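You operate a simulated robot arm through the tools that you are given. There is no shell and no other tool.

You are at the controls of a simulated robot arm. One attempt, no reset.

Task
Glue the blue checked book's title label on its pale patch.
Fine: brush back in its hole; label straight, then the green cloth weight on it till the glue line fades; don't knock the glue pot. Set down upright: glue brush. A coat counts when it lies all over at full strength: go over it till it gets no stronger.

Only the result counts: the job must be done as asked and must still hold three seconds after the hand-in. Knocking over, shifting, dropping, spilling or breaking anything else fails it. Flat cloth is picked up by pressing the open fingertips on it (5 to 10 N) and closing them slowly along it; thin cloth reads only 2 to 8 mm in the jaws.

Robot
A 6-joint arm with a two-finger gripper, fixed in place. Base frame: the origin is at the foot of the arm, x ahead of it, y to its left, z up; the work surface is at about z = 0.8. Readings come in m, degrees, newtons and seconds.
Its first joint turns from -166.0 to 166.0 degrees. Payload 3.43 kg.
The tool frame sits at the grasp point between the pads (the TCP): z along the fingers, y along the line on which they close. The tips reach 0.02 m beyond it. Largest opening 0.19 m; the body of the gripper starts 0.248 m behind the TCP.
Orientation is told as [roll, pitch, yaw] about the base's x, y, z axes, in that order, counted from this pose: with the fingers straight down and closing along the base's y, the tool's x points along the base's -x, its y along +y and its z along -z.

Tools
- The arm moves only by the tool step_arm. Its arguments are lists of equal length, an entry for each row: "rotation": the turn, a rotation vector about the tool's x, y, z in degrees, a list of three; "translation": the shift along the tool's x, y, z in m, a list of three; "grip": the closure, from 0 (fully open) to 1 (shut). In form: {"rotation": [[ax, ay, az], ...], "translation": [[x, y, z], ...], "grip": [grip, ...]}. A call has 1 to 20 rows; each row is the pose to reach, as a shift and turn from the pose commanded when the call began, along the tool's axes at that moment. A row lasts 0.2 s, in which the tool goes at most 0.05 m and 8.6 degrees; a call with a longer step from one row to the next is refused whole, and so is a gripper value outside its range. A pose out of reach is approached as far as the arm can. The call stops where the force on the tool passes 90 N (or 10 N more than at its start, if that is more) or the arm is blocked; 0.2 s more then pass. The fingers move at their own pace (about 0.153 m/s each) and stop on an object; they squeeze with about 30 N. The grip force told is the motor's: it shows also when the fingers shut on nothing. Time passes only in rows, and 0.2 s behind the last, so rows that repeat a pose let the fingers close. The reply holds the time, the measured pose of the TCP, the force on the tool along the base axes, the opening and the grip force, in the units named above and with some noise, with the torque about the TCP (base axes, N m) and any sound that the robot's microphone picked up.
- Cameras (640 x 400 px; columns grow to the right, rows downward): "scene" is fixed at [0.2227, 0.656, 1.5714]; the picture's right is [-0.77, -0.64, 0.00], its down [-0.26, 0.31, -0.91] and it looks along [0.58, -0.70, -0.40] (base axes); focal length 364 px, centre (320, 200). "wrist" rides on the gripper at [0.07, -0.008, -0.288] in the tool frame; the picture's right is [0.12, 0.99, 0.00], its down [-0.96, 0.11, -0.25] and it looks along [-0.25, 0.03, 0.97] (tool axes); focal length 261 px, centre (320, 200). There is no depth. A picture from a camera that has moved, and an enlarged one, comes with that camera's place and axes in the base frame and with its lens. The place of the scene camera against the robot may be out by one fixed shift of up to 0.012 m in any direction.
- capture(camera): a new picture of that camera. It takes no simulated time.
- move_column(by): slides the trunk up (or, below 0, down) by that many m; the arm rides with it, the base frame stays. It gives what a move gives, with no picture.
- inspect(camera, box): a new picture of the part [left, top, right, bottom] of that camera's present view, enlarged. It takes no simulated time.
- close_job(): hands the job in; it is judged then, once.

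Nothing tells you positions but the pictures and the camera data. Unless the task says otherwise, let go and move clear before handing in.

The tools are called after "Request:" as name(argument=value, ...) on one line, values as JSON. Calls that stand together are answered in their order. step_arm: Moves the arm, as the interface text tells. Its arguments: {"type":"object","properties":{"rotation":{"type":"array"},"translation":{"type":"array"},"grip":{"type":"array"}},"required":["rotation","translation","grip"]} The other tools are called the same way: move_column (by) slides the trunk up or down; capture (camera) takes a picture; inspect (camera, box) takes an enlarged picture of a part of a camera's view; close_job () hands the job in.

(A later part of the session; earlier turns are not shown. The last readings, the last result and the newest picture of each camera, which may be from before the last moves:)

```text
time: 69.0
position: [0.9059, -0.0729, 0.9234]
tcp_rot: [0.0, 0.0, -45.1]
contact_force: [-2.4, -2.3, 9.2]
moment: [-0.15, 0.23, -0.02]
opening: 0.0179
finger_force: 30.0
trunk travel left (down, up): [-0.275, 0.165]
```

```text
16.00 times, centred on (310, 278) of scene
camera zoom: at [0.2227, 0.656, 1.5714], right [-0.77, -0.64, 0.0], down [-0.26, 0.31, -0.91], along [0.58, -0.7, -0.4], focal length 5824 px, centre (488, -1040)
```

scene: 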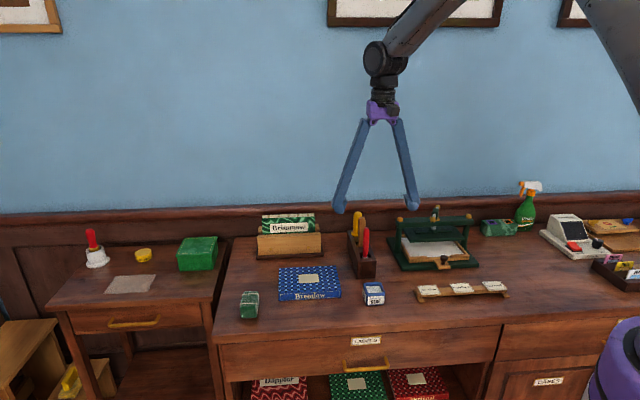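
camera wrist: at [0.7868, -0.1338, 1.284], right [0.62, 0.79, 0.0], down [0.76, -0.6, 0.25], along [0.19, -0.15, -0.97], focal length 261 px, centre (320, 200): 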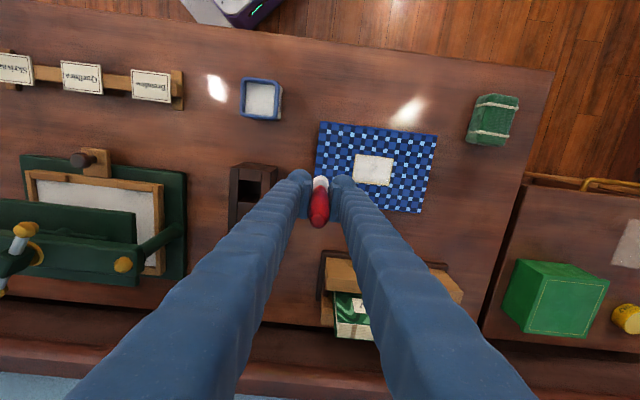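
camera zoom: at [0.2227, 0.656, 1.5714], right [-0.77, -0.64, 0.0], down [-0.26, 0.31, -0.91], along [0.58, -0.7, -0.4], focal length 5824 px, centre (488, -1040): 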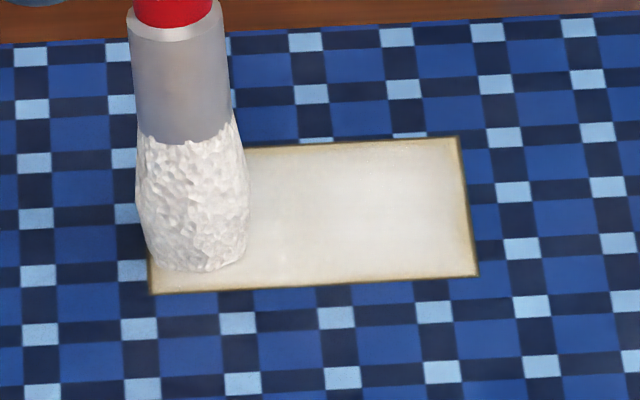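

Force is steady now. I'll do the near edge next.

Request:
step_arm(rotation=[[0, 0, 0], [0, 0, 0], [0, 0, 0], [0, 0, 0], [0, 0, 0], [0, 0, 0], [0, 0, 0], [0, 0, 0], [0, 0, 0], [0, 0, 0], [0, 0, 0], [0, 0, 0], [0, 0, 0], [0, 0, 0], [0, 0, 0], [0, 0, 0], [0, 0, 0], [0, 0, 0], [0, 0, 0]], translation=[[0, 0, -0.003], [0.009, 0, -0.003], [0.009, 0, 0.0], [0.009, -0.0077, 0.0001], [0.009, -0.0154, 0.0002], [0.009, -0.0231, 0.0003], [0.009, -0.0308, 0.0004], [0.009, -0.0385, 0.0005], [0.009, -0.0462, 0.0006], [0.009, -0.0539, 0.0007], [0.009, -0.0616, 0.0008], [0.0125, -0.0616, 0.0008], [0.0125, -0.0539, 0.0009], [0.0125, -0.0462, 0.001], [0.0125, -0.0385, 0.0011], [0.0125, -0.028, 0.0012], [0.0125, -0.019, 0.0013], [0.0125, -0.0095, 0.0014], [0.0125, 0, 0.0015]], grip=[1, 1, 1, 1, 1, 1, 1, 1, 1, 1, 1, 1, 1, 1, 1, 1, 1, 1, 1])

Request:
inspect(camera="scene", box=[297, 268, 322, 287])

```text
time: 73.0
position: [0.8982, -0.0629, 0.9196]
tcp_rot: [0.0, 0.0, -45.0]
contact_force: [-3.4, -3.2, 10.2]
moment: [-0.27, 0.3, -0.02]
opening: 0.0183
finger_force: 30.1
trunk travel left (down, up): [-0.275, 0.165]
```

```text
16.00 times, centred on (310, 278) of scene
camera zoom: at [0.2227, 0.656, 1.5714], right [-0.77, -0.64, 0.0], down [-0.26, 0.31, -0.91], along [0.58, -0.7, -0.4], focal length 5824 px, centre (488, -1040)
```

zoom: 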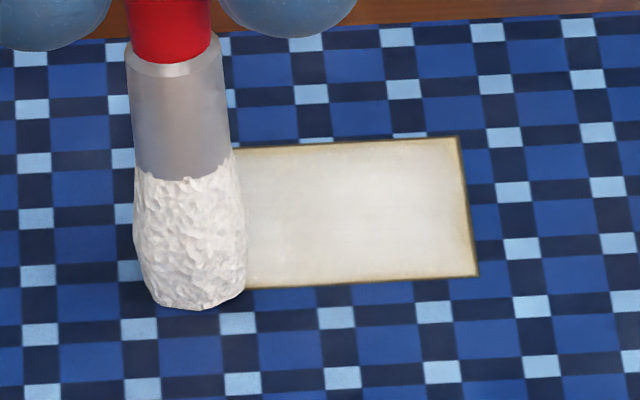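

The near edge is now white. I'll treat the far edge the same way.

Request:
step_arm(rotation=[[0, 0, 0], [0, 0, 0], [0, 0, 0], [0, 0, 0], [0, 0, 0]], translation=[[0, 0, -0.004], [-0.02, 0, -0.004], [-0.0405, 0, -0.004], [-0.0405, 0, -0.001], [-0.0405, 0, 0.0]], grip=[1, 1, 1, 1, 1])

```text
time: 74.2
position: [0.927, -0.093, 0.9192]
tcp_rot: [0.1, 0.0, -44.9]
contact_force: [0.1, 0.5, 4.2]
moment: [0.01, 0.03, 0.02]
opening: 0.0183
finger_force: 29.8
trunk travel left (down, up): [-0.275, 0.165]
```

Request:
step_arm(rotation=[[0, 0, 0], [0, 0, 0], [0, 0, 0], [0, 0, 0], [0, 0, 0], [0, 0, 0], [0, 0, 0], [0, 0, 0], [0, 0, 0], [0, 0, 0], [0, 0, 0], [0, 0, 0], [0, 0, 0], [0, 0, 0], [0, 0, 0], [0, 0, 0], [0, 0, 0]], translation=[[0, -0.0077, 0.0004], [0, -0.0154, 0.0005], [0, -0.0231, 0.0006], [0, -0.0308, 0.0007], [0, -0.0385, 0.0008], [0, -0.0462, 0.0009], [0, -0.0539, 0.001], [0, -0.0616, 0.0011], [-0.0035, -0.0616, 0.0011], [-0.0035, -0.0539, 0.0012], [-0.0035, -0.0462, 0.0013], [-0.0035, -0.0385, 0.0014], [-0.0035, -0.0308, 0.0015], [-0.0035, -0.0231, 0.0016], [-0.0035, -0.0154, 0.0017], [-0.0035, -0.0077, 0.0018], [-0.0035, 0, 0.0019]], grip=[1, 1, 1, 1, 1, 1, 1, 1, 1, 1, 1, 1, 1, 1, 1, 1, 1])

Request:
inspect(camera="scene", box=[297, 268, 322, 287])

```text
time: 77.8
position: [0.9289, -0.0964, 0.9193]
tcp_rot: [0.0, 0.0, -45.1]
contact_force: [-2.4, -3.4, 9.4]
moment: [-0.27, 0.17, -0.01]
opening: 0.0185
finger_force: 29.8
trunk travel left (down, up): [-0.275, 0.165]
```

```text
16.00 times, centred on (310, 278) of scene
camera zoom: at [0.2227, 0.656, 1.5714], right [-0.77, -0.64, 0.0], down [-0.26, 0.31, -0.91], along [0.58, -0.7, -0.4], focal length 5824 px, centre (488, -1040)
```

zoom: 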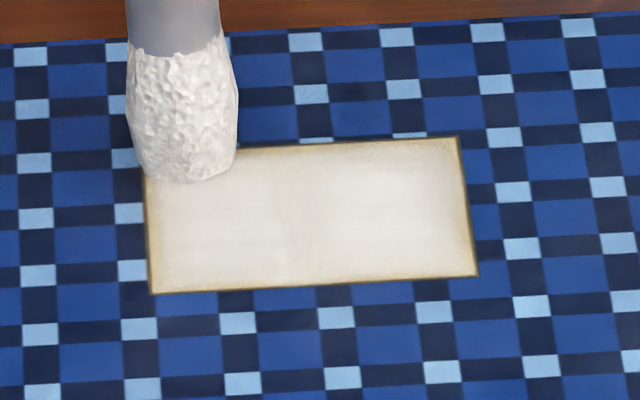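

The far edge is improving. Next come strokes that overrun the left and right ends and cover the middle again.

Request:
step_arm(rotation=[[0, 0, 0], [0, 0, 0], [0, 0, 0], [0, 0, 0], [0, 0, 0], [0, 0, 0], [0, 0, 0], [0, 0, 0], [0, 0, 0], [0, 0, 0], [0, 0, 0], [0, 0, 0], [0, 0, 0], [0, 0, 0], [0, 0, 0], [0, 0, 0], [0, 0, 0], [0, 0, 0], [0, 0, 0], [0, 0, 0]], translation=[[0.0085, 0.006, -0.003], [0.0085, 0.006, 0.0], [0.0085, -0.003, 0.0001], [0.0085, -0.012, 0.0002], [0.0085, -0.021, 0.0003], [0.0085, -0.03, 0.0004], [0.0085, -0.039, 0.0005], [0.0085, -0.048, 0.0006], [0.0085, -0.057, 0.0007], [0.0085, -0.066, 0.0008], [0.0175, -0.066, -0.002], [0.0175, -0.066, 0.0009], [0.0175, -0.057, 0.001], [0.0175, -0.048, 0.0011], [0.0175, -0.039, 0.0012], [0.0175, -0.03, 0.0013], [0.0175, -0.021, 0.0014], [0.0175, -0.012, 0.0015], [0.0175, -0.003, 0.0016], [0.0175, 0.006, 0.0017]], grip=[1, 1, 1, 1, 1, 1, 1, 1, 1, 1, 1, 1, 1, 1, 1, 1, 1, 1, 1, 1])

Request:
inspect(camera="scene", box=[297, 268, 322, 287])

```text
time: 82.0
position: [0.9223, -0.0775, 0.9173]
tcp_rot: [0.0, 0.0, -45.0]
contact_force: [-3.5, -4.0, 15.8]
moment: [-0.32, 0.27, 0.01]
opening: 0.0184
finger_force: 30.3
trunk travel left (down, up): [-0.275, 0.165]
```

```text
16.00 times, centred on (310, 278) of scene
camera zoom: at [0.2227, 0.656, 1.5714], right [-0.77, -0.64, 0.0], down [-0.26, 0.31, -0.91], along [0.58, -0.7, -0.4], focal length 5824 px, centre (488, -1040)
```

zoom: 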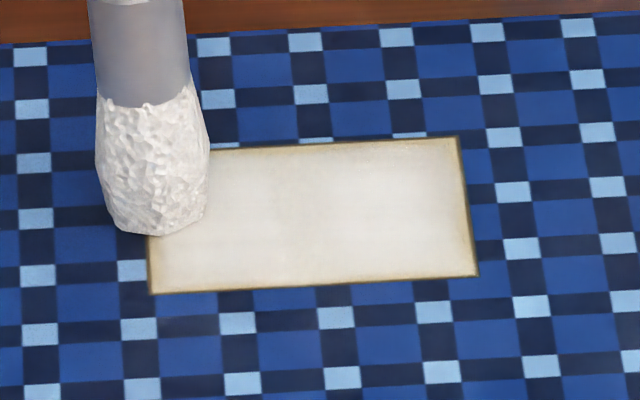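

Request:
step_arm(rotation=[[0, 0, 0], [0, 0, 0], [0, 0, 0], [0, 0, 0], [0, 0, 0], [0, 0, 0], [0, 0, 0], [0, 0, 0], [0, 0, 0], [0, 0, 0], [0, 0, 0], [0, 0, 0], [0, 0, 0], [0, 0, 0], [0, 0, 0], [0, 0, 0], [0, 0, 0], [0, 0, 0], [0, 0, 0], [0, 0, 0]], translation=[[0.009, 0, -0.003], [0.009, 0, -0.0008], [0.009, -0.009, -0.0008], [0.009, -0.018, -0.0007], [0.009, -0.027, -0.0007], [0.009, -0.036, -0.0006], [0.009, -0.045, -0.0006], [0.009, -0.054, -0.0005], [0.009, -0.063, -0.0005], [0.009, -0.072, -0.0004], [0.018, -0.072, -0.003], [0.018, -0.072, -0.0003], [0.018, -0.063, -0.0003], [0.018, -0.054, -0.0002], [0.018, -0.045, -0.0002], [0.018, -0.036, -0.0001], [0.018, -0.027, -0.0001], [0.018, -0.018, 0], [0.018, -0.009, 0], [0.018, 0, 0.0001]], grip=[1, 1, 1, 1, 1, 1, 1, 1, 1, 1, 1, 1, 1, 1, 1, 1, 1, 1, 1, 1])

Request:
inspect(camera="scene", box=[297, 268, 322, 287])

```text
time: 86.2
position: [0.909, -0.0672, 0.915]
tcp_rot: [0.0, 0.1, -44.9]
contact_force: [-0.2, 0.1, 3.0]
moment: [-0.06, -0.06, 0.0]
opening: 0.0186
finger_force: 30.2
trunk travel left (down, up): [-0.275, 0.165]
```

```text
16.00 times, centred on (310, 278) of scene
camera zoom: at [0.2227, 0.656, 1.5714], right [-0.77, -0.64, 0.0], down [-0.26, 0.31, -0.91], along [0.58, -0.7, -0.4], focal length 5824 px, centre (488, -1040)
```

zoom: 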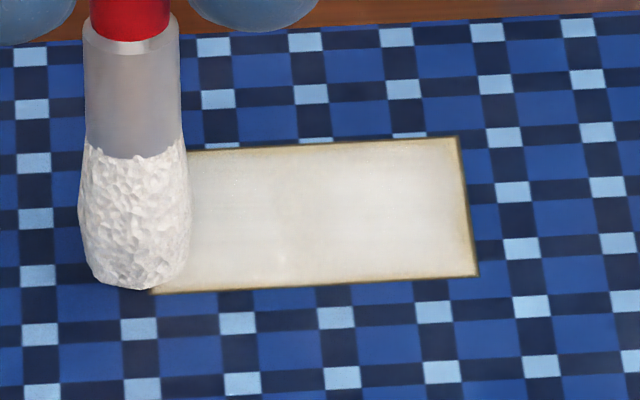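

I'll lift off and look at the coat without the brush and its shadow.

Request:
step_arm(rotation=[[0, 0, 0], [0, 0, 0], [0, 0, 0], [0, 0, 0], [0, 0, 0], [0, 0, 0]], translation=[[0, 0, -0.02], [0, 0, -0.05], [0.01, -0.035, -0.085], [0.025, -0.08, -0.085], [0.04, -0.125, -0.085], [0.05, -0.16, -0.085]], grip=[1, 1, 1, 1, 1, 1])

Request:
inspect(camera="scene", box=[297, 268, 322, 287])

Request:
capture(camera="wrist")

Request:
inspect(camera="scene", box=[265, 190, 395, 310])

```text
refused: row 3 steps farther than a row can; nothing moved
```

```text
16.00 times, centred on (310, 278) of scene
camera zoom: at [0.2227, 0.656, 1.5714], right [-0.77, -0.64, 0.0], down [-0.26, 0.31, -0.91], along [0.58, -0.7, -0.4], focal length 5824 px, centre (488, -1040)
```

zoom: 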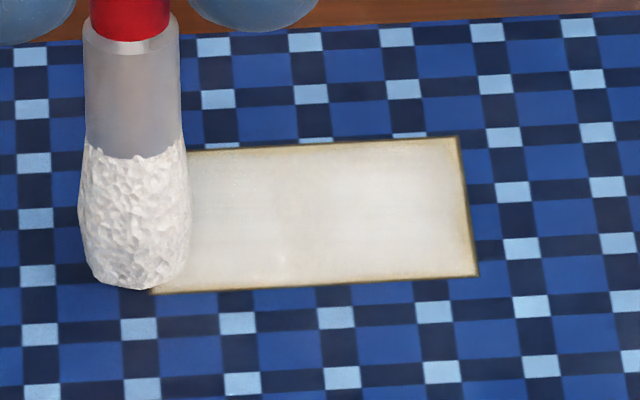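

```text
taken
camera wrist: at [0.8527, -0.0225, 1.2046], right [0.62, 0.79, 0.0], down [0.76, -0.6, 0.25], along [0.19, -0.15, -0.97], focal length 261 px, centre (320, 200)
```

wrist: 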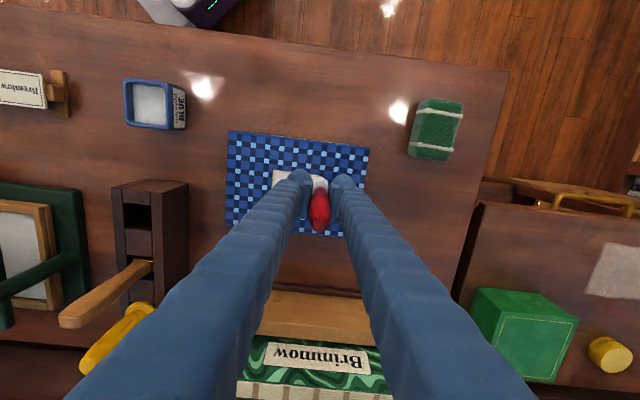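

```text
3.33 times, centred on (330, 250) of scene
camera zoom: at [0.2227, 0.656, 1.5714], right [-0.77, -0.64, 0.0], down [-0.26, 0.31, -0.91], along [0.58, -0.7, -0.4], focal length 1213 px, centre (287, 33)
```

zoom: 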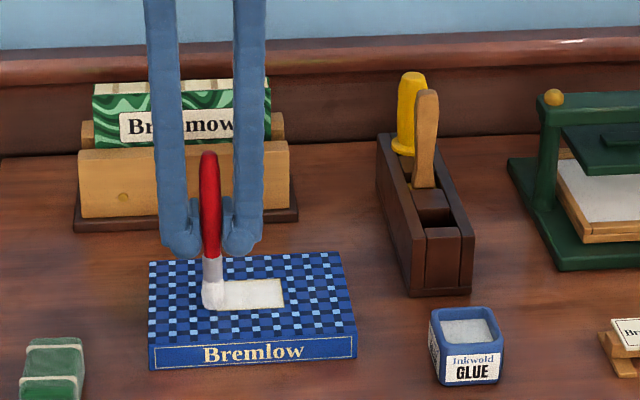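

One step was too long. I'll lift and head toward the pot with shorter steps.

Request:
step_arm(rotation=[[0, 0, 0], [0, 0, 0], [0, 0, 0], [0, 0, 0], [0, 0, 0], [0, 0, 0], [0, 0, 0], [0, 0, 0], [0, 0, 0]], translation=[[0, 0, -0.02], [0, 0, -0.055], [0, 0, -0.09], [0.014, -0.042, -0.095], [0.028, -0.084, -0.095], [0.042, -0.126, -0.095], [0.056, -0.168, -0.095], [0.07, -0.21, -0.095], [0.0788, -0.2369, -0.095]], grip=[1, 1, 1, 1, 1, 1, 1, 1, 1])

Request:
inspect(camera="scene", box=[297, 268, 322, 287])

Request:
inspect(camera="scene", box=[330, 190, 420, 320])

Request:
inspect(camera="wrist", box=[280, 140, 370, 240])

Request:
inspect(camera="wrist", box=[380, 190, 480, 270])

```text
time: 88.2
position: [0.6868, -0.1781, 1.0118]
tcp_rot: [-0.1, -0.1, -44.9]
contact_force: [0.3, -0.7, 0.3]
moment: [0.01, -0.03, -0.01]
opening: 0.0182
finger_force: 30.4
trunk travel left (down, up): [-0.275, 0.165]
```

```text
16.00 times, centred on (310, 278) of scene
camera zoom: at [0.2227, 0.656, 1.5714], right [-0.77, -0.64, 0.0], down [-0.26, 0.31, -0.91], along [0.58, -0.7, -0.4], focal length 5824 px, centre (488, -1040)
```

zoom: 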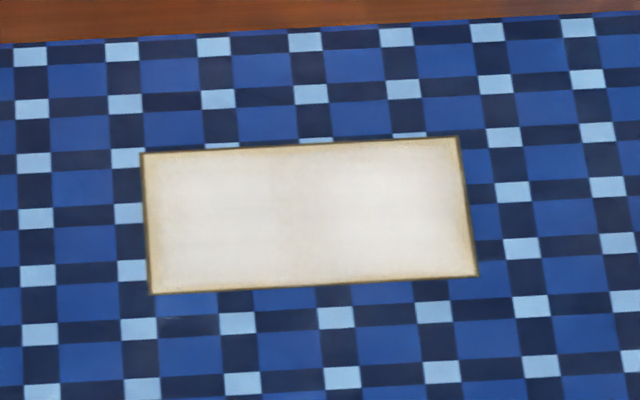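

```text
3.08 times, centred on (375, 255) of scene
camera zoom: at [0.2227, 0.656, 1.5714], right [-0.77, -0.64, 0.0], down [-0.26, 0.31, -0.91], along [0.58, -0.7, -0.4], focal length 1120 px, centre (151, 31)
```

zoom: 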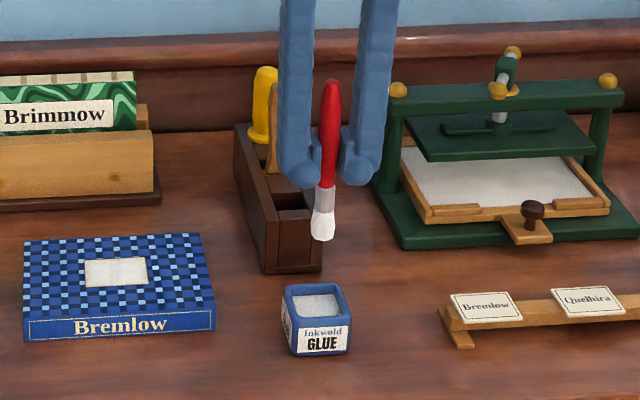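

```text
4.00 times, centred on (325, 190) of wrist
camera zoom: at [0.6301, -0.1343, 1.3006], right [0.62, 0.79, 0.0], down [0.76, -0.6, 0.25], along [0.19, -0.15, -0.97], focal length 1043 px, centre (300, 240)
```

zoom: 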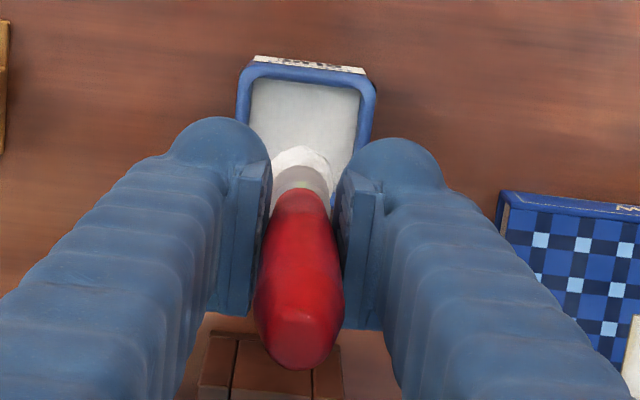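

```text
5.00 times, centred on (430, 230) of wrist
camera zoom: at [0.6301, -0.1343, 1.3006], right [0.62, 0.79, 0.0], down [0.76, -0.6, 0.25], along [0.19, -0.15, -0.97], focal length 1303 px, centre (-230, 50)
```

zoom: 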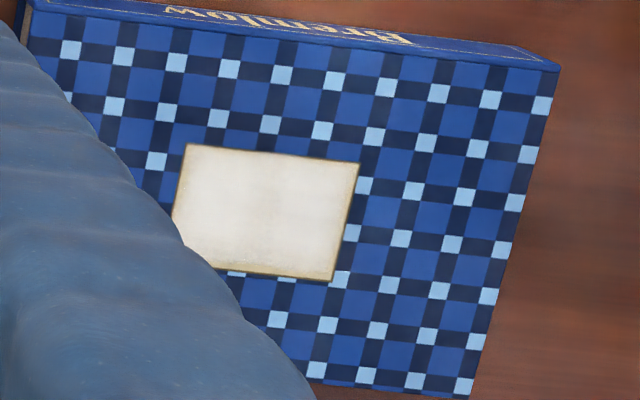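

Request:
inspect(camera="scene", box=[296, 270, 310, 287])

Request:
inspect(camera="scene", box=[308, 270, 322, 287])

```text
16.00 times, centred on (303, 278) of scene
camera zoom: at [0.2227, 0.656, 1.5714], right [-0.77, -0.64, 0.0], down [-0.26, 0.31, -0.91], along [0.58, -0.7, -0.4], focal length 5824 px, centre (592, -1056)
```

zoom: 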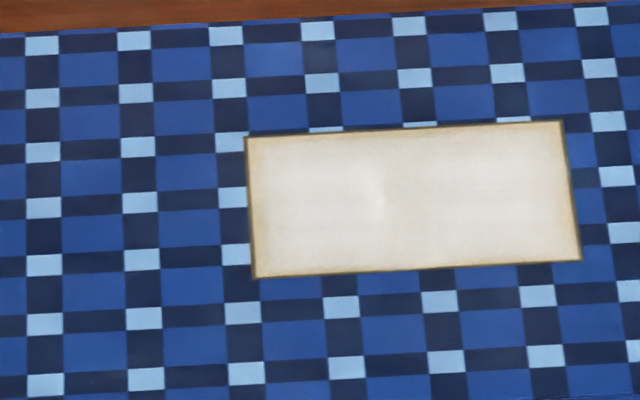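

```text
16.00 times, centred on (315, 278) of scene
camera zoom: at [0.2227, 0.656, 1.5714], right [-0.77, -0.64, 0.0], down [-0.26, 0.31, -0.91], along [0.58, -0.7, -0.4], focal length 5824 px, centre (400, -1056)
```

zoom: 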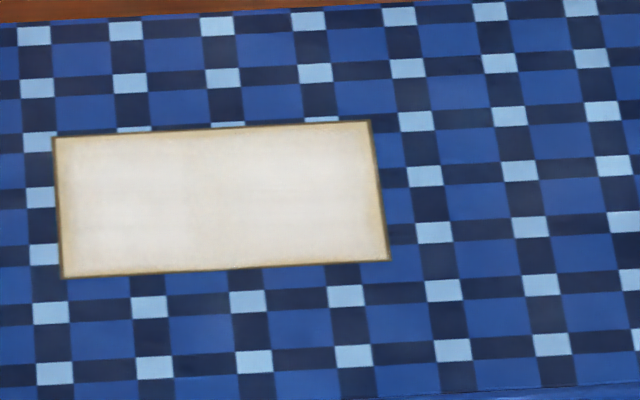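

The faint bands move with the crop, so they come from the rendering and the coat is nearly uniform. I'll take one more dip and make a final full pass to be sure it gets no stronger.

Request:
step_arm(rotation=[[0, 0, 0], [0, 0, 0], [0, 0, 0], [0, 0, 0], [0, 0, 0]], translation=[[0, 0, 0.03], [0, 0, 0.06], [0, 0, 0.082], [0, 0, 0.088], [0, 0, 0.089]], grip=[1, 1, 1, 1, 1])

Request:
step_arm(rotation=[[0, 0, 0], [0, 0, 0]], translation=[[0, 0, 0.001], [0, 0, 0.0015]], grip=[1, 1])

```text
time: 89.4
position: [0.6868, -0.178, 0.9227]
tcp_rot: [0.0, 0.0, -44.9]
contact_force: [0.1, -0.8, 0.2]
moment: [0.02, -0.01, 0.01]
opening: 0.0179
finger_force: 29.7
trunk travel left (down, up): [-0.275, 0.165]
```

```text
time: 90.0
position: [0.6858, -0.1771, 0.9225]
tcp_rot: [0.1, 0.1, -44.9]
contact_force: [0.7, -0.3, 6.9]
moment: [-0.11, -0.12, -0.02]
opening: 0.0181
finger_force: 29.9
trunk travel left (down, up): [-0.275, 0.165]
```

Request:
step_arm(rotation=[[0, 0, 0], [0, 0, 0], [0, 0, 0], [0, 0, 0], [0, 0, 0], [0, 0, 0], [0, 0, 0], [0, 0, 0], [0, 0, 0], [0, 0, 0], [0, 0, 0]], translation=[[0, 0, -0.01], [0, 0, -0.045], [0, 0, -0.075], [-0.0177, 0.0415, -0.075], [-0.0354, 0.083, -0.075], [-0.0531, 0.1245, -0.075], [-0.0708, 0.1659, -0.075], [-0.0708, 0.1659, -0.04], [-0.0708, 0.1659, -0.01], [-0.0708, 0.1659, 0.002], [-0.0708, 0.1659, 0.004]], grip=[1, 1, 1, 1, 1, 1, 1, 1, 1, 1, 1])

Request:
step_arm(rotation=[[0, 0, 0], [0, 0, 0]], translation=[[0, 0, 0.0005], [0, 0, 0.001]], grip=[1, 1])

```text
time: 92.4
position: [0.8541, -0.1097, 0.9172]
tcp_rot: [0.0, 0.0, -45.0]
contact_force: [0.4, -0.3, -0.5]
moment: [0.01, 0.0, 0.03]
opening: 0.0181
finger_force: 30.1
trunk travel left (down, up): [-0.275, 0.165]
```

```text
time: 93.0
position: [0.854, -0.1094, 0.9158]
tcp_rot: [0.0, -0.1, -44.8]
contact_force: [-0.2, -0.8, -0.6]
moment: [-0.02, 0.02, 0.02]
opening: 0.0179
finger_force: 30.1
trunk travel left (down, up): [-0.275, 0.165]
```

Request:
step_arm(rotation=[[0, 0, 0], [0, 0, 0]], translation=[[0, 0, 0.0005], [0, 0, 0.001]], grip=[1, 1])

Request:
step_arm(rotation=[[0, 0, 0], [0, 0, 0]], translation=[[0, 0, 0.0003], [0, 0, 0.0005]], grip=[1, 1])

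```text
time: 93.6
position: [0.8535, -0.1103, 0.9146]
tcp_rot: [0.0, -0.1, -44.8]
contact_force: [0.2, -0.9, 11.8]
moment: [-0.12, -0.16, 0.02]
opening: 0.0183
finger_force: 29.9
trunk travel left (down, up): [-0.275, 0.165]
```

```text
time: 94.2
position: [0.8522, -0.1106, 0.916]
tcp_rot: [-0.1, -0.1, -44.9]
contact_force: [3.4, -0.7, 16.6]
moment: [-0.17, -0.28, 0.0]
opening: 0.0182
finger_force: 30.5
trunk travel left (down, up): [-0.275, 0.165]
```

Request:
step_arm(rotation=[[0, 0, 0], [0, 0, 0], [0, 0, 0], [0, 0, 0], [0, 0, 0], [0, 0, 0], [0, 0, 0], [0, 0, 0], [0, 0, 0], [0, 0, 0], [0, 0, 0], [0, 0, 0], [0, 0, 0], [0, 0, 0], [0, 0, 0], [0, 0, 0], [0, 0, 0], [0, 0, 0], [0, 0, 0]], translation=[[0, 0, -0.0007], [0, 0.00875, -0.0006], [0, 0.0175, -0.0005], [0, 0.02625, -0.0004], [0, 0.035, -0.0003], [0, 0.04375, -0.0003], [0, 0.0525, -0.0002], [0, 0.06125, -0.0001], [0, 0.07, 0.0], [-0.009, 0.07, -0.003], [-0.009, 0.07, 0.0], [-0.009, 0.06125, 0.0001], [-0.009, 0.0525, 0.0002], [-0.009, 0.04375, 0.0003], [-0.009, 0.035, 0.0003], [-0.009, 0.02625, 0.0004], [-0.009, 0.0175, 0.0005], [-0.009, 0.00875, 0.0006], [-0.009, 0, 0.0007]], grip=[1, 1, 1, 1, 1, 1, 1, 1, 1, 1, 1, 1, 1, 1, 1, 1, 1, 1, 1])

```text
time: 98.2
position: [0.8579, -0.1157, 0.9139]
tcp_rot: [-0.2, -0.1, -45.0]
contact_force: [0.7, 0.8, 6.3]
moment: [0.03, 0.0, 0.0]
opening: 0.0185
finger_force: 30.1
trunk travel left (down, up): [-0.275, 0.165]
```

Request:
step_arm(rotation=[[0, 0, 0], [0, 0, 0], [0, 0, 0], [0, 0, 0], [0, 0, 0], [0, 0, 0], [0, 0, 0], [0, 0, 0], [0, 0, 0], [0, 0, 0], [0, 0, 0], [0, 0, 0], [0, 0, 0], [0, 0, 0], [0, 0, 0], [0, 0, 0], [0, 0, 0], [0, 0, 0], [0, 0, 0], [0, 0, 0]], translation=[[-0.009, 0, -0.003], [-0.009, 0, 0.0002], [-0.009, 0.00875, 0.0003], [-0.009, 0.0175, 0.0004], [-0.009, 0.02625, 0.0005], [-0.009, 0.035, 0.0006], [-0.009, 0.04375, 0.0006], [-0.009, 0.0525, 0.0007], [-0.009, 0.06125, 0.0008], [-0.009, 0.07, 0.0009], [-0.018, 0.07, -0.002], [-0.018, 0.07, 0.0009], [-0.018, 0.06125, 0.001], [-0.018, 0.0525, 0.0011], [-0.018, 0.04375, 0.0012], [-0.018, 0.035, 0.0012], [-0.018, 0.02625, 0.0013], [-0.018, 0.0175, 0.0014], [-0.018, 0.00875, 0.0015], [-0.018, 0, 0.0016]], grip=[1, 1, 1, 1, 1, 1, 1, 1, 1, 1, 1, 1, 1, 1, 1, 1, 1, 1, 1, 1])

```text
time: 102.4
position: [0.8709, -0.1279, 0.9132]
tcp_rot: [-0.1, 0.0, -44.9]
contact_force: [-0.4, 0.7, 7.9]
moment: [0.01, -0.03, -0.01]
opening: 0.0182
finger_force: 29.9
trunk travel left (down, up): [-0.275, 0.165]
```

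Request:
step_arm(rotation=[[0, 0, 0], [0, 0, 0], [0, 0, 0], [0, 0, 0], [0, 0, 0], [0, 0, 0], [0, 0, 0], [0, 0, 0], [0, 0, 0], [0, 0, 0], [0, 0, 0], [0, 0, 0], [0, 0, 0], [0, 0, 0], [0, 0, 0], [0, 0, 0], [0, 0, 0], [0, 0, 0], [0, 0, 0], [0, 0, 0]], translation=[[-0.009, 0, -0.003], [-0.009, 0, 0.0001], [-0.009, 0.00875, 0.0002], [-0.009, 0.0175, 0.0003], [-0.009, 0.02625, 0.0004], [-0.009, 0.035, 0.0005], [-0.009, 0.04375, 0.0005], [-0.009, 0.0525, 0.0006], [-0.009, 0.06125, 0.0007], [-0.009, 0.07, 0.0008], [-0.0165, 0.07, -0.002], [-0.0165, 0.07, 0.0008], [-0.0165, 0.06125, 0.0009], [-0.0165, 0.0525, 0.001], [-0.0165, 0.04375, 0.0011], [-0.0165, 0.035, 0.0011], [-0.0165, 0.02625, 0.0012], [-0.0165, 0.0175, 0.0013], [-0.0165, 0.00875, 0.0014], [-0.0165, 0, 0.0015]], grip=[1, 1, 1, 1, 1, 1, 1, 1, 1, 1, 1, 1, 1, 1, 1, 1, 1, 1, 1, 1])

Request:
inspect(camera="scene", box=[297, 268, 322, 287])

```text
time: 106.6
position: [0.8834, -0.1392, 0.9101]
tcp_rot: [0.0, -0.1, -44.8]
contact_force: [3.4, 3.4, 17.0]
moment: [0.2, -0.25, -0.01]
opening: 0.0185
finger_force: 30.0
trunk travel left (down, up): [-0.275, 0.165]
```

```text
16.00 times, centred on (310, 278) of scene
camera zoom: at [0.2227, 0.656, 1.5714], right [-0.77, -0.64, 0.0], down [-0.26, 0.31, -0.91], along [0.58, -0.7, -0.4], focal length 5824 px, centre (488, -1040)
```

zoom: 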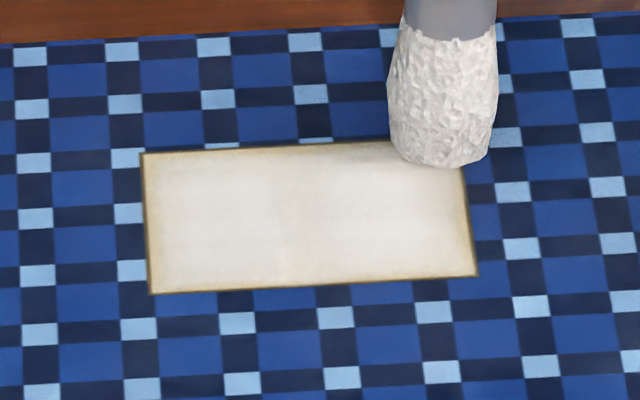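

I'll lift the brush clear and compare the coat once more.

Request:
step_arm(rotation=[[0, 0, 0], [0, 0, 0], [0, 0, 0], [0, 0, 0], [0, 0, 0], [0, 0, 0]], translation=[[0, 0, -0.01], [0, 0, -0.05], [0, 0, -0.09], [0, -0.04, -0.1], [0, -0.08, -0.1], [0, -0.1, -0.1]], grip=[1, 1, 1, 1, 1, 1])

Request:
inspect(camera="scene", box=[297, 268, 322, 287])

Request:
inspect(camera="wrist", box=[340, 100, 460, 200])

Request:
capture(camera="wrist")

Request:
inspect(camera="scene", box=[310, 170, 390, 280])

```text
time: 108.0
position: [0.8121, -0.212, 1.0101]
tcp_rot: [0.0, 0.1, -44.9]
contact_force: [-0.5, 0.7, -1.0]
moment: [-0.05, -0.03, 0.0]
opening: 0.0184
finger_force: 29.9
trunk travel left (down, up): [-0.275, 0.165]
```

```text
16.00 times, centred on (310, 278) of scene
camera zoom: at [0.2227, 0.656, 1.5714], right [-0.77, -0.64, 0.0], down [-0.26, 0.31, -0.91], along [0.58, -0.7, -0.4], focal length 5824 px, centre (488, -1040)
```

zoom: 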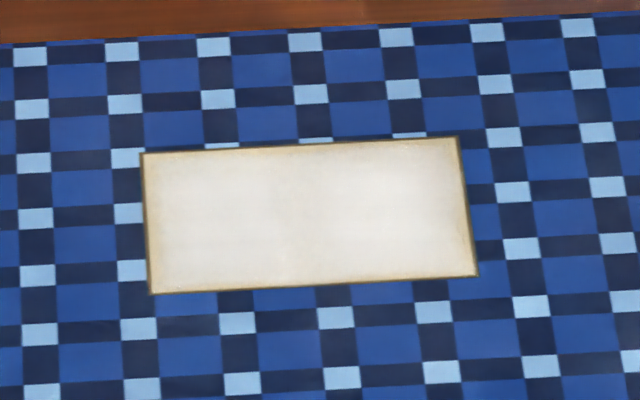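

```text
4.00 times, centred on (400, 150) of wrist
camera zoom: at [0.7557, -0.1691, 1.2985], right [0.62, 0.79, 0.0], down [0.76, -0.6, 0.25], along [0.19, -0.15, -0.97], focal length 1043 px, centre (0, 400)
```

zoom: 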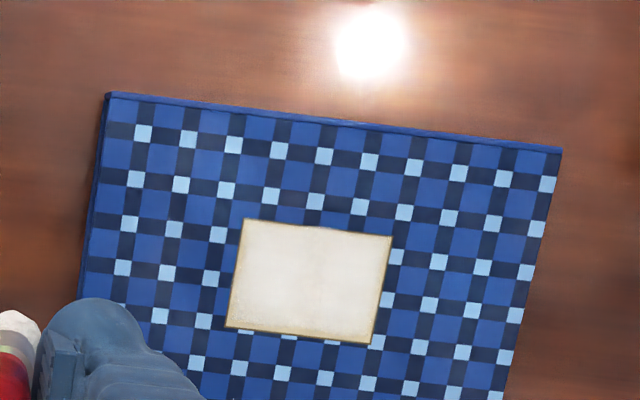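

```text
taken
camera wrist: at [0.7557, -0.1691, 1.2985], right [0.62, 0.79, 0.0], down [0.76, -0.6, 0.25], along [0.19, -0.15, -0.97], focal length 261 px, centre (320, 200)
```

wrist: 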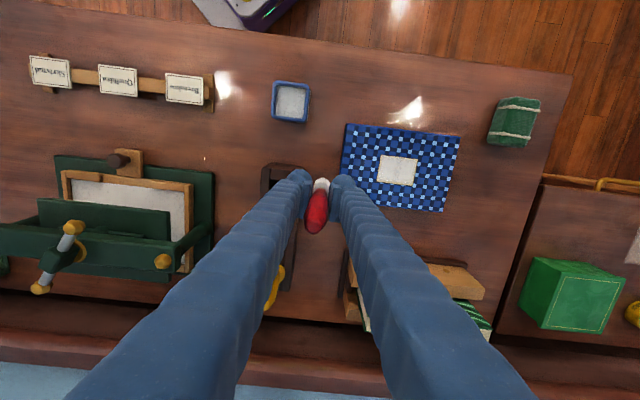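

```text
3.64 times, centred on (350, 225) of scene
camera zoom: at [0.2227, 0.656, 1.5714], right [-0.77, -0.64, 0.0], down [-0.26, 0.31, -0.91], along [0.58, -0.7, -0.4], focal length 1324 px, centre (211, 109)
```

zoom: 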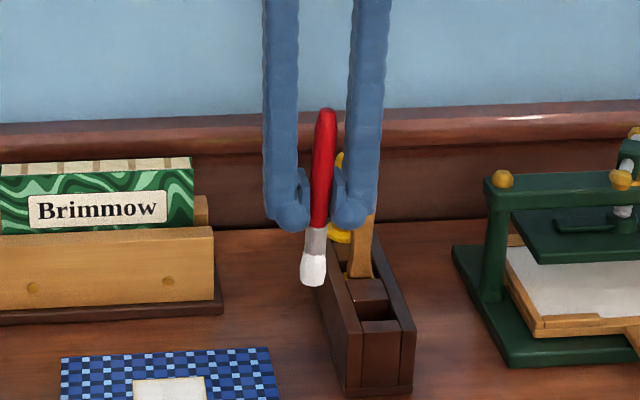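

The coat looks the same as after the previous pass, so it's at full strength and uniform. Now I'll zoom in on the hole and on the brush's lean before putting it back.

Request:
inspect(camera="wrist", box=[250, 150, 350, 250])

Request:
inspect(camera="wrist", box=[255, 155, 310, 205])

```text
4.00 times, centred on (300, 200) of wrist
camera zoom: at [0.7557, -0.1691, 1.2985], right [0.62, 0.79, 0.0], down [0.76, -0.6, 0.25], along [0.19, -0.15, -0.97], focal length 1043 px, centre (400, 200)
```

zoom: 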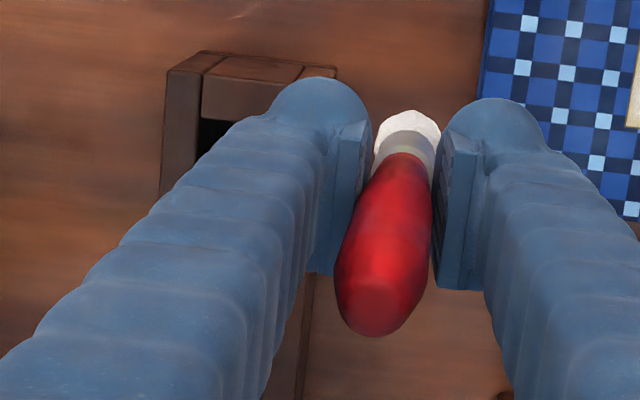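

```text
8.00 times, centred on (282, 180) of wrist
camera zoom: at [0.7557, -0.1691, 1.2985], right [0.62, 0.79, 0.0], down [0.76, -0.6, 0.25], along [0.19, -0.15, -0.97], focal length 2085 px, centre (620, 360)
```

zoom: 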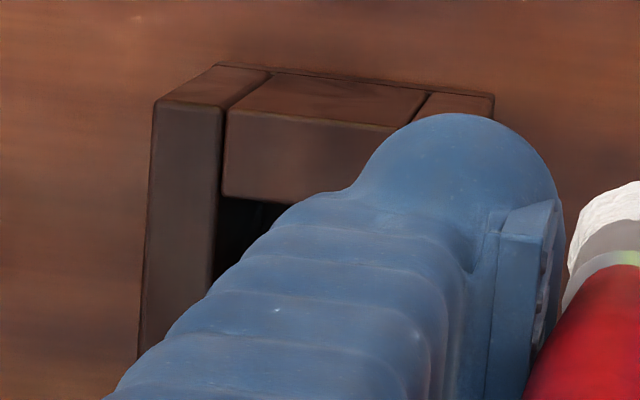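

The brush leans about 3° in the grip, so I'll tilt the tool by 3° to make it vertical and move above its hole, which I take to be centred at (0.789, -0.279).

Request:
step_arm(rotation=[[1, 0, 0], [2, 0, 0], [3, 0, 0]], translation=[[-0.011, -0.025, 0], [-0.022, -0.05, 0], [-0.0327, -0.0649, 0]], grip=[1, 1, 1])

Request:
capture(camera="wrist")

Request:
inspect(camera="wrist", box=[270, 140, 370, 240])

Request:
inspect(camera="scene", box=[330, 170, 400, 290])

```text
time: 108.8
position: [0.791, -0.2815, 1.01]
tcp_rot: [-3.0, 0.0, -44.9]
contact_force: [0.4, 0.1, -0.4]
moment: [-0.03, 0.01, -0.01]
opening: 0.0184
finger_force: 30.8
trunk travel left (down, up): [-0.275, 0.165]
```

```text
taken
camera wrist: at [0.7448, -0.2271, 1.2986], right [0.62, 0.79, -0.05], down [0.77, -0.59, 0.24], along [0.16, -0.19, -0.97], focal length 261 px, centre (320, 200)
```

wrist: 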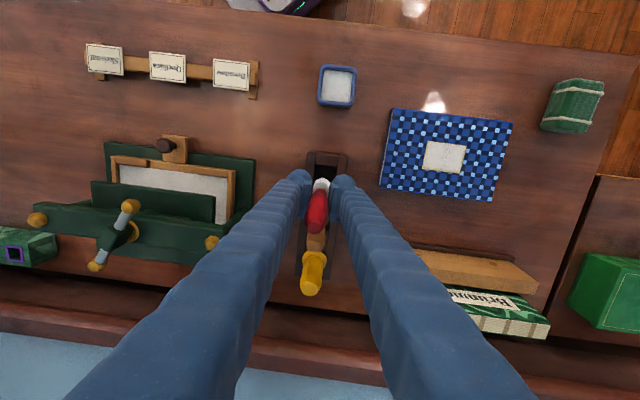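

```text
4.00 times, centred on (320, 190) of wrist
camera zoom: at [0.7448, -0.2271, 1.2986], right [0.62, 0.79, -0.05], down [0.77, -0.59, 0.24], along [0.16, -0.19, -0.97], focal length 1043 px, centre (320, 240)
```

zoom: 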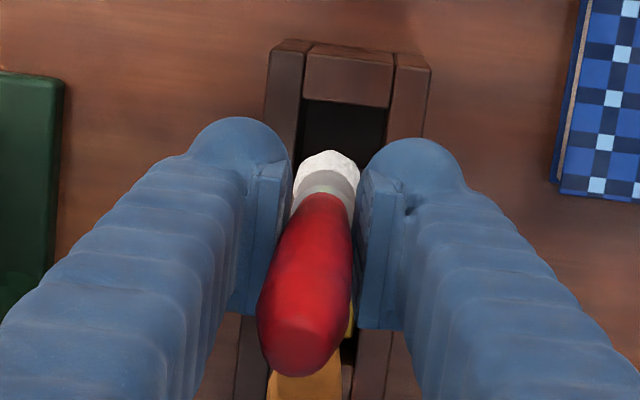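

```text
3.33 times, centred on (365, 230) of scene
camera zoom: at [0.2227, 0.656, 1.5714], right [-0.77, -0.64, 0.0], down [-0.26, 0.31, -0.91], along [0.58, -0.7, -0.4], focal length 1213 px, centre (170, 100)
```

zoom: 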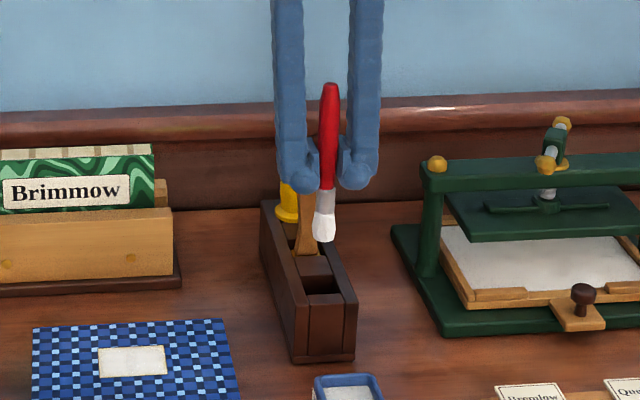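

The brush hangs nearly vertical over the open hole, a couple of millimetres toward -Y. I'll correct that and lower it straight down into the hole, watching forces.

Request:
step_arm(rotation=[[0, 0, 0], [0, 0, 0], [0, 0, 0], [0, 0, 0], [0, 0, 0]], translation=[[0.001, 0.002, 0], [0.001, 0.0036, 0.03], [0.001, 0.0047, 0.05], [0.001, 0.0055, 0.068], [0.001, 0.0063, 0.082]], grip=[1, 1, 1, 1, 1])

Request:
inspect(camera="scene", box=[345, 215, 395, 285])

Request:
inspect(camera="wrist", box=[270, 140, 370, 240])

```text
time: 110.0
position: [0.7911, -0.2781, 0.9262]
tcp_rot: [-3.1, 0.1, -45.0]
contact_force: [0.1, 0.3, -0.7]
moment: [-0.03, 0.03, -0.02]
opening: 0.0183
finger_force: 30.0
trunk travel left (down, up): [-0.275, 0.165]
```

```text
5.71 times, centred on (370, 250) of scene
camera zoom: at [0.2227, 0.656, 1.5714], right [-0.77, -0.64, 0.0], down [-0.26, 0.31, -0.91], along [0.58, -0.7, -0.4], focal length 2080 px, centre (34, -86)
```

zoom: 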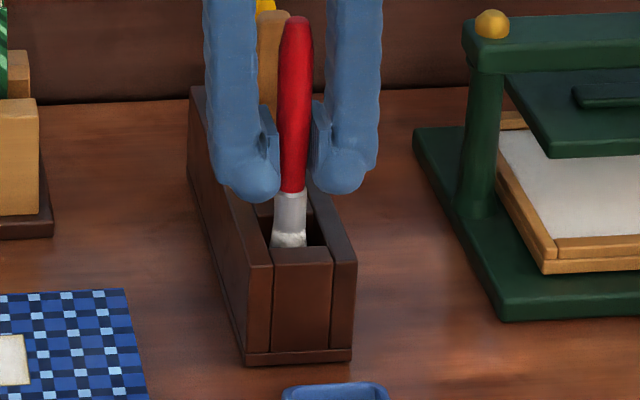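

```text
4.00 times, centred on (320, 190) of wrist
camera zoom: at [0.7456, -0.2243, 1.2153], right [0.62, 0.79, -0.05], down [0.77, -0.59, 0.24], along [0.16, -0.19, -0.97], focal length 1043 px, centre (320, 240)
```

zoom: 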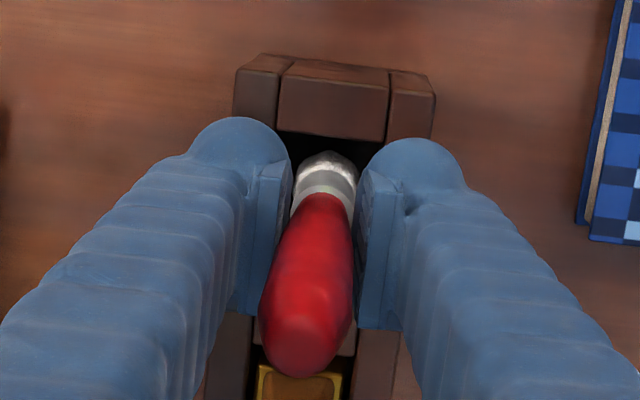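

The bristles are inside the hole with no contact. I'll go down further until the tip nears the bottom, keeping the fingertips above the block's top.

Request:
step_arm(rotation=[[0, 0, 0], [0, 0, 0], [0, 0, 0], [0, 0, 0]], translation=[[0, 0.0005, 0.01], [0, 0.001, 0.018], [0, 0.0012, 0.023], [0, 0.0014, 0.027]], grip=[1, 1, 1, 1])

Request:
inspect(camera="scene", box=[345, 215, 395, 285])

```text
time: 111.0
position: [0.7903, -0.2789, 0.8996]
tcp_rot: [-3.0, 0.0, -45.1]
contact_force: [0.3, -0.1, -0.8]
moment: [-0.01, 0.02, -0.01]
opening: 0.0184
finger_force: 30.5
trunk travel left (down, up): [-0.275, 0.165]
```

```text
5.71 times, centred on (370, 250) of scene
camera zoom: at [0.2227, 0.656, 1.5714], right [-0.77, -0.64, 0.0], down [-0.26, 0.31, -0.91], along [0.58, -0.7, -0.4], focal length 2080 px, centre (34, -86)
```

zoom: 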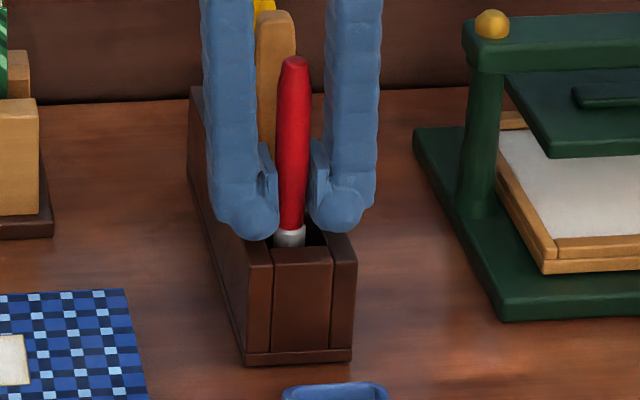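

By comparing the handle top with its original picture position, the brush is still about 8 mm above its seat. I'll ease down in small steps and watch for contact.

Request:
step_arm(rotation=[[0, 0, 0], [0, 0, 0]], translation=[[0, 0.0001, 0.002], [0, 0.0002, 0.004]], grip=[1, 1])

Request:
step_arm(rotation=[[0, 0, 0], [0, 0, 0]], translation=[[0, 0, 0.001], [0, 0.0001, 0.002]], grip=[1, 1])

Request:
inspect(camera="scene", box=[345, 215, 395, 285])

Request:
inspect(camera="wrist", box=[270, 140, 370, 240])

```text
time: 111.6
position: [0.7896, -0.2784, 0.8965]
tcp_rot: [-3.0, 0.0, -44.9]
contact_force: [-0.6, 0.6, 0.3]
moment: [0.02, 0.02, 0.0]
opening: 0.0182
finger_force: 30.4
trunk travel left (down, up): [-0.275, 0.165]
```

```text
time: 112.2
position: [0.7894, -0.2792, 0.8955]
tcp_rot: [-3.0, 0.0, -45.0]
contact_force: [-0.3, -2.9, 3.5]
moment: [0.04, -0.06, -0.06]
opening: 0.0183
finger_force: 29.9
trunk travel left (down, up): [-0.275, 0.165]
```

```text
5.71 times, centred on (370, 250) of scene
camera zoom: at [0.2227, 0.656, 1.5714], right [-0.77, -0.64, 0.0], down [-0.26, 0.31, -0.91], along [0.58, -0.7, -0.4], focal length 2080 px, centre (34, -86)
```

zoom: 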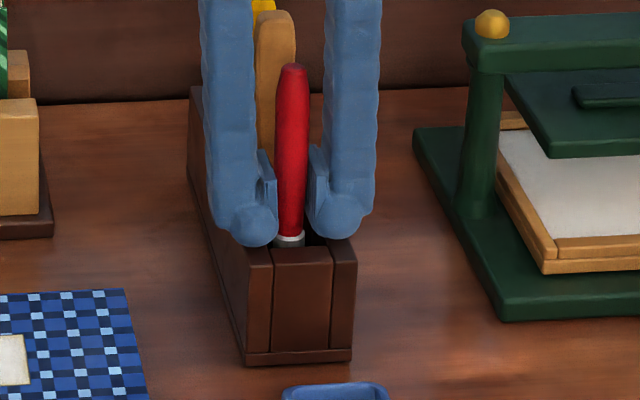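

```text
4.00 times, centred on (320, 190) of wrist
camera zoom: at [0.7449, -0.2242, 1.1845], right [0.62, 0.79, -0.05], down [0.77, -0.59, 0.24], along [0.16, -0.19, -0.97], focal length 1043 px, centre (320, 240)
```

zoom: 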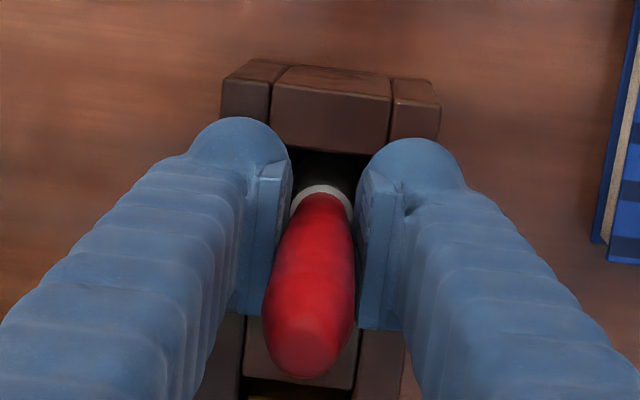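

A light contact of 3.5 N shows up and the handle top is back at nearly its original height, so the brush is seated. I'll open the fingers gently.

Request:
step_arm(rotation=[[0, 0, 0], [0, 0, 0], [0, 0, 0], [0, 0, 0], [0, 0, 0]], translation=[[0, 0, 0], [0, 0, 0], [0, 0, 0], [0, 0, 0], [0, 0, 0]], grip=[0.89, 0.87, 0.84, 0.82, 0.8])

Request:
inspect(camera="scene", box=[345, 215, 395, 285])

Request:
inspect(camera="wrist", box=[270, 140, 370, 240])

```text
time: 113.4
position: [0.7897, -0.2788, 0.8966]
tcp_rot: [-3.0, -0.1, -45.0]
contact_force: [-1.9, -3.9, 14.7]
moment: [0.21, -0.21, -0.07]
opening: 0.035
finger_force: 0.0
trunk travel left (down, up): [-0.275, 0.165]
```

```text
5.71 times, centred on (370, 250) of scene
camera zoom: at [0.2227, 0.656, 1.5714], right [-0.77, -0.64, 0.0], down [-0.26, 0.31, -0.91], along [0.58, -0.7, -0.4], focal length 2080 px, centre (34, -86)
```

zoom: 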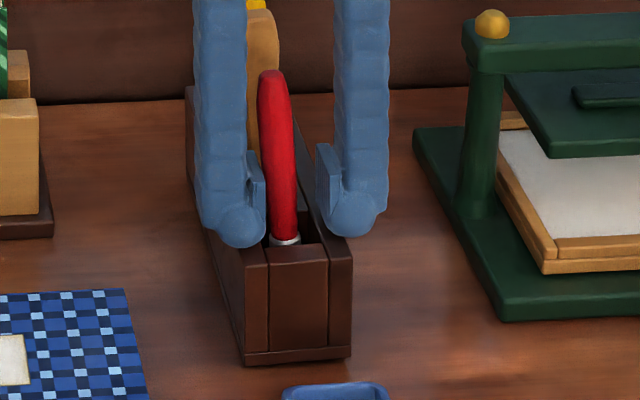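

```text
4.00 times, centred on (320, 190) of wrist
camera zoom: at [0.7442, -0.2242, 1.185], right [0.62, 0.79, -0.05], down [0.77, -0.59, 0.24], along [0.16, -0.19, -0.97], focal length 1043 px, centre (320, 240)
```

zoom: 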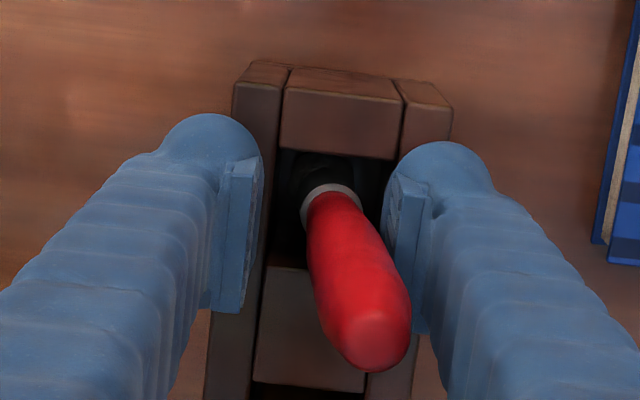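

The lower +Y finger is resting on the block and has dragged it by about 3 mm. I'll raise straight up a few millimetres right away to unload it.

Request:
step_arm(rotation=[[0, 0, 0], [0, 0, 0], [0, 0, 0]], translation=[[0, -0.0001, -0.002], [0, -0.0002, -0.004], [0, -0.0003, -0.006]], grip=[0.8, 0.8, 0.8])

Request:
inspect(camera="scene", box=[345, 215, 395, 285])

Request:
inspect(camera="wrist", box=[270, 140, 370, 240])

```text
time: 114.2
position: [0.7908, -0.2789, 0.9009]
tcp_rot: [-3.1, 0.1, -44.9]
contact_force: [-0.3, 1.0, 0.3]
moment: [0.01, -0.01, 0.01]
opening: 0.0377
finger_force: 0.1
trunk travel left (down, up): [-0.275, 0.165]
```

```text
5.71 times, centred on (370, 250) of scene
camera zoom: at [0.2227, 0.656, 1.5714], right [-0.77, -0.64, 0.0], down [-0.26, 0.31, -0.91], along [0.58, -0.7, -0.4], focal length 2080 px, centre (34, -86)
```

zoom: 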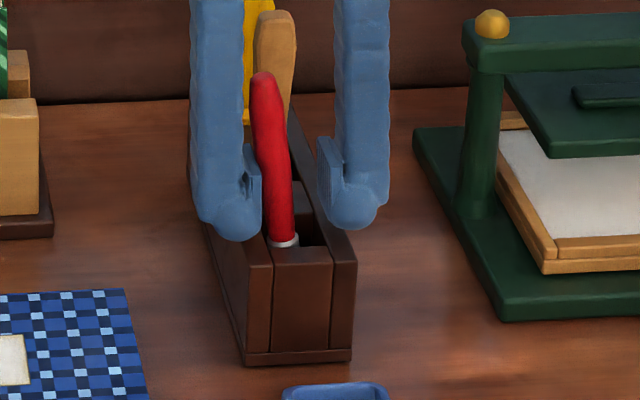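

```text
4.00 times, centred on (320, 190) of wrist
camera zoom: at [0.7458, -0.2241, 1.1897], right [0.62, 0.79, -0.05], down [0.77, -0.59, 0.24], along [0.16, -0.19, -0.97], focal length 1043 px, centre (320, 240)
```

zoom: 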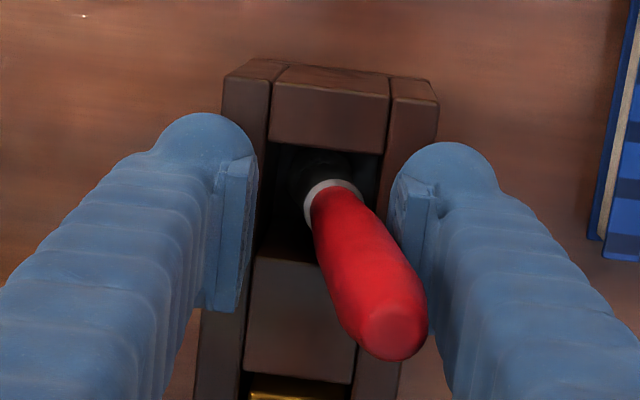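

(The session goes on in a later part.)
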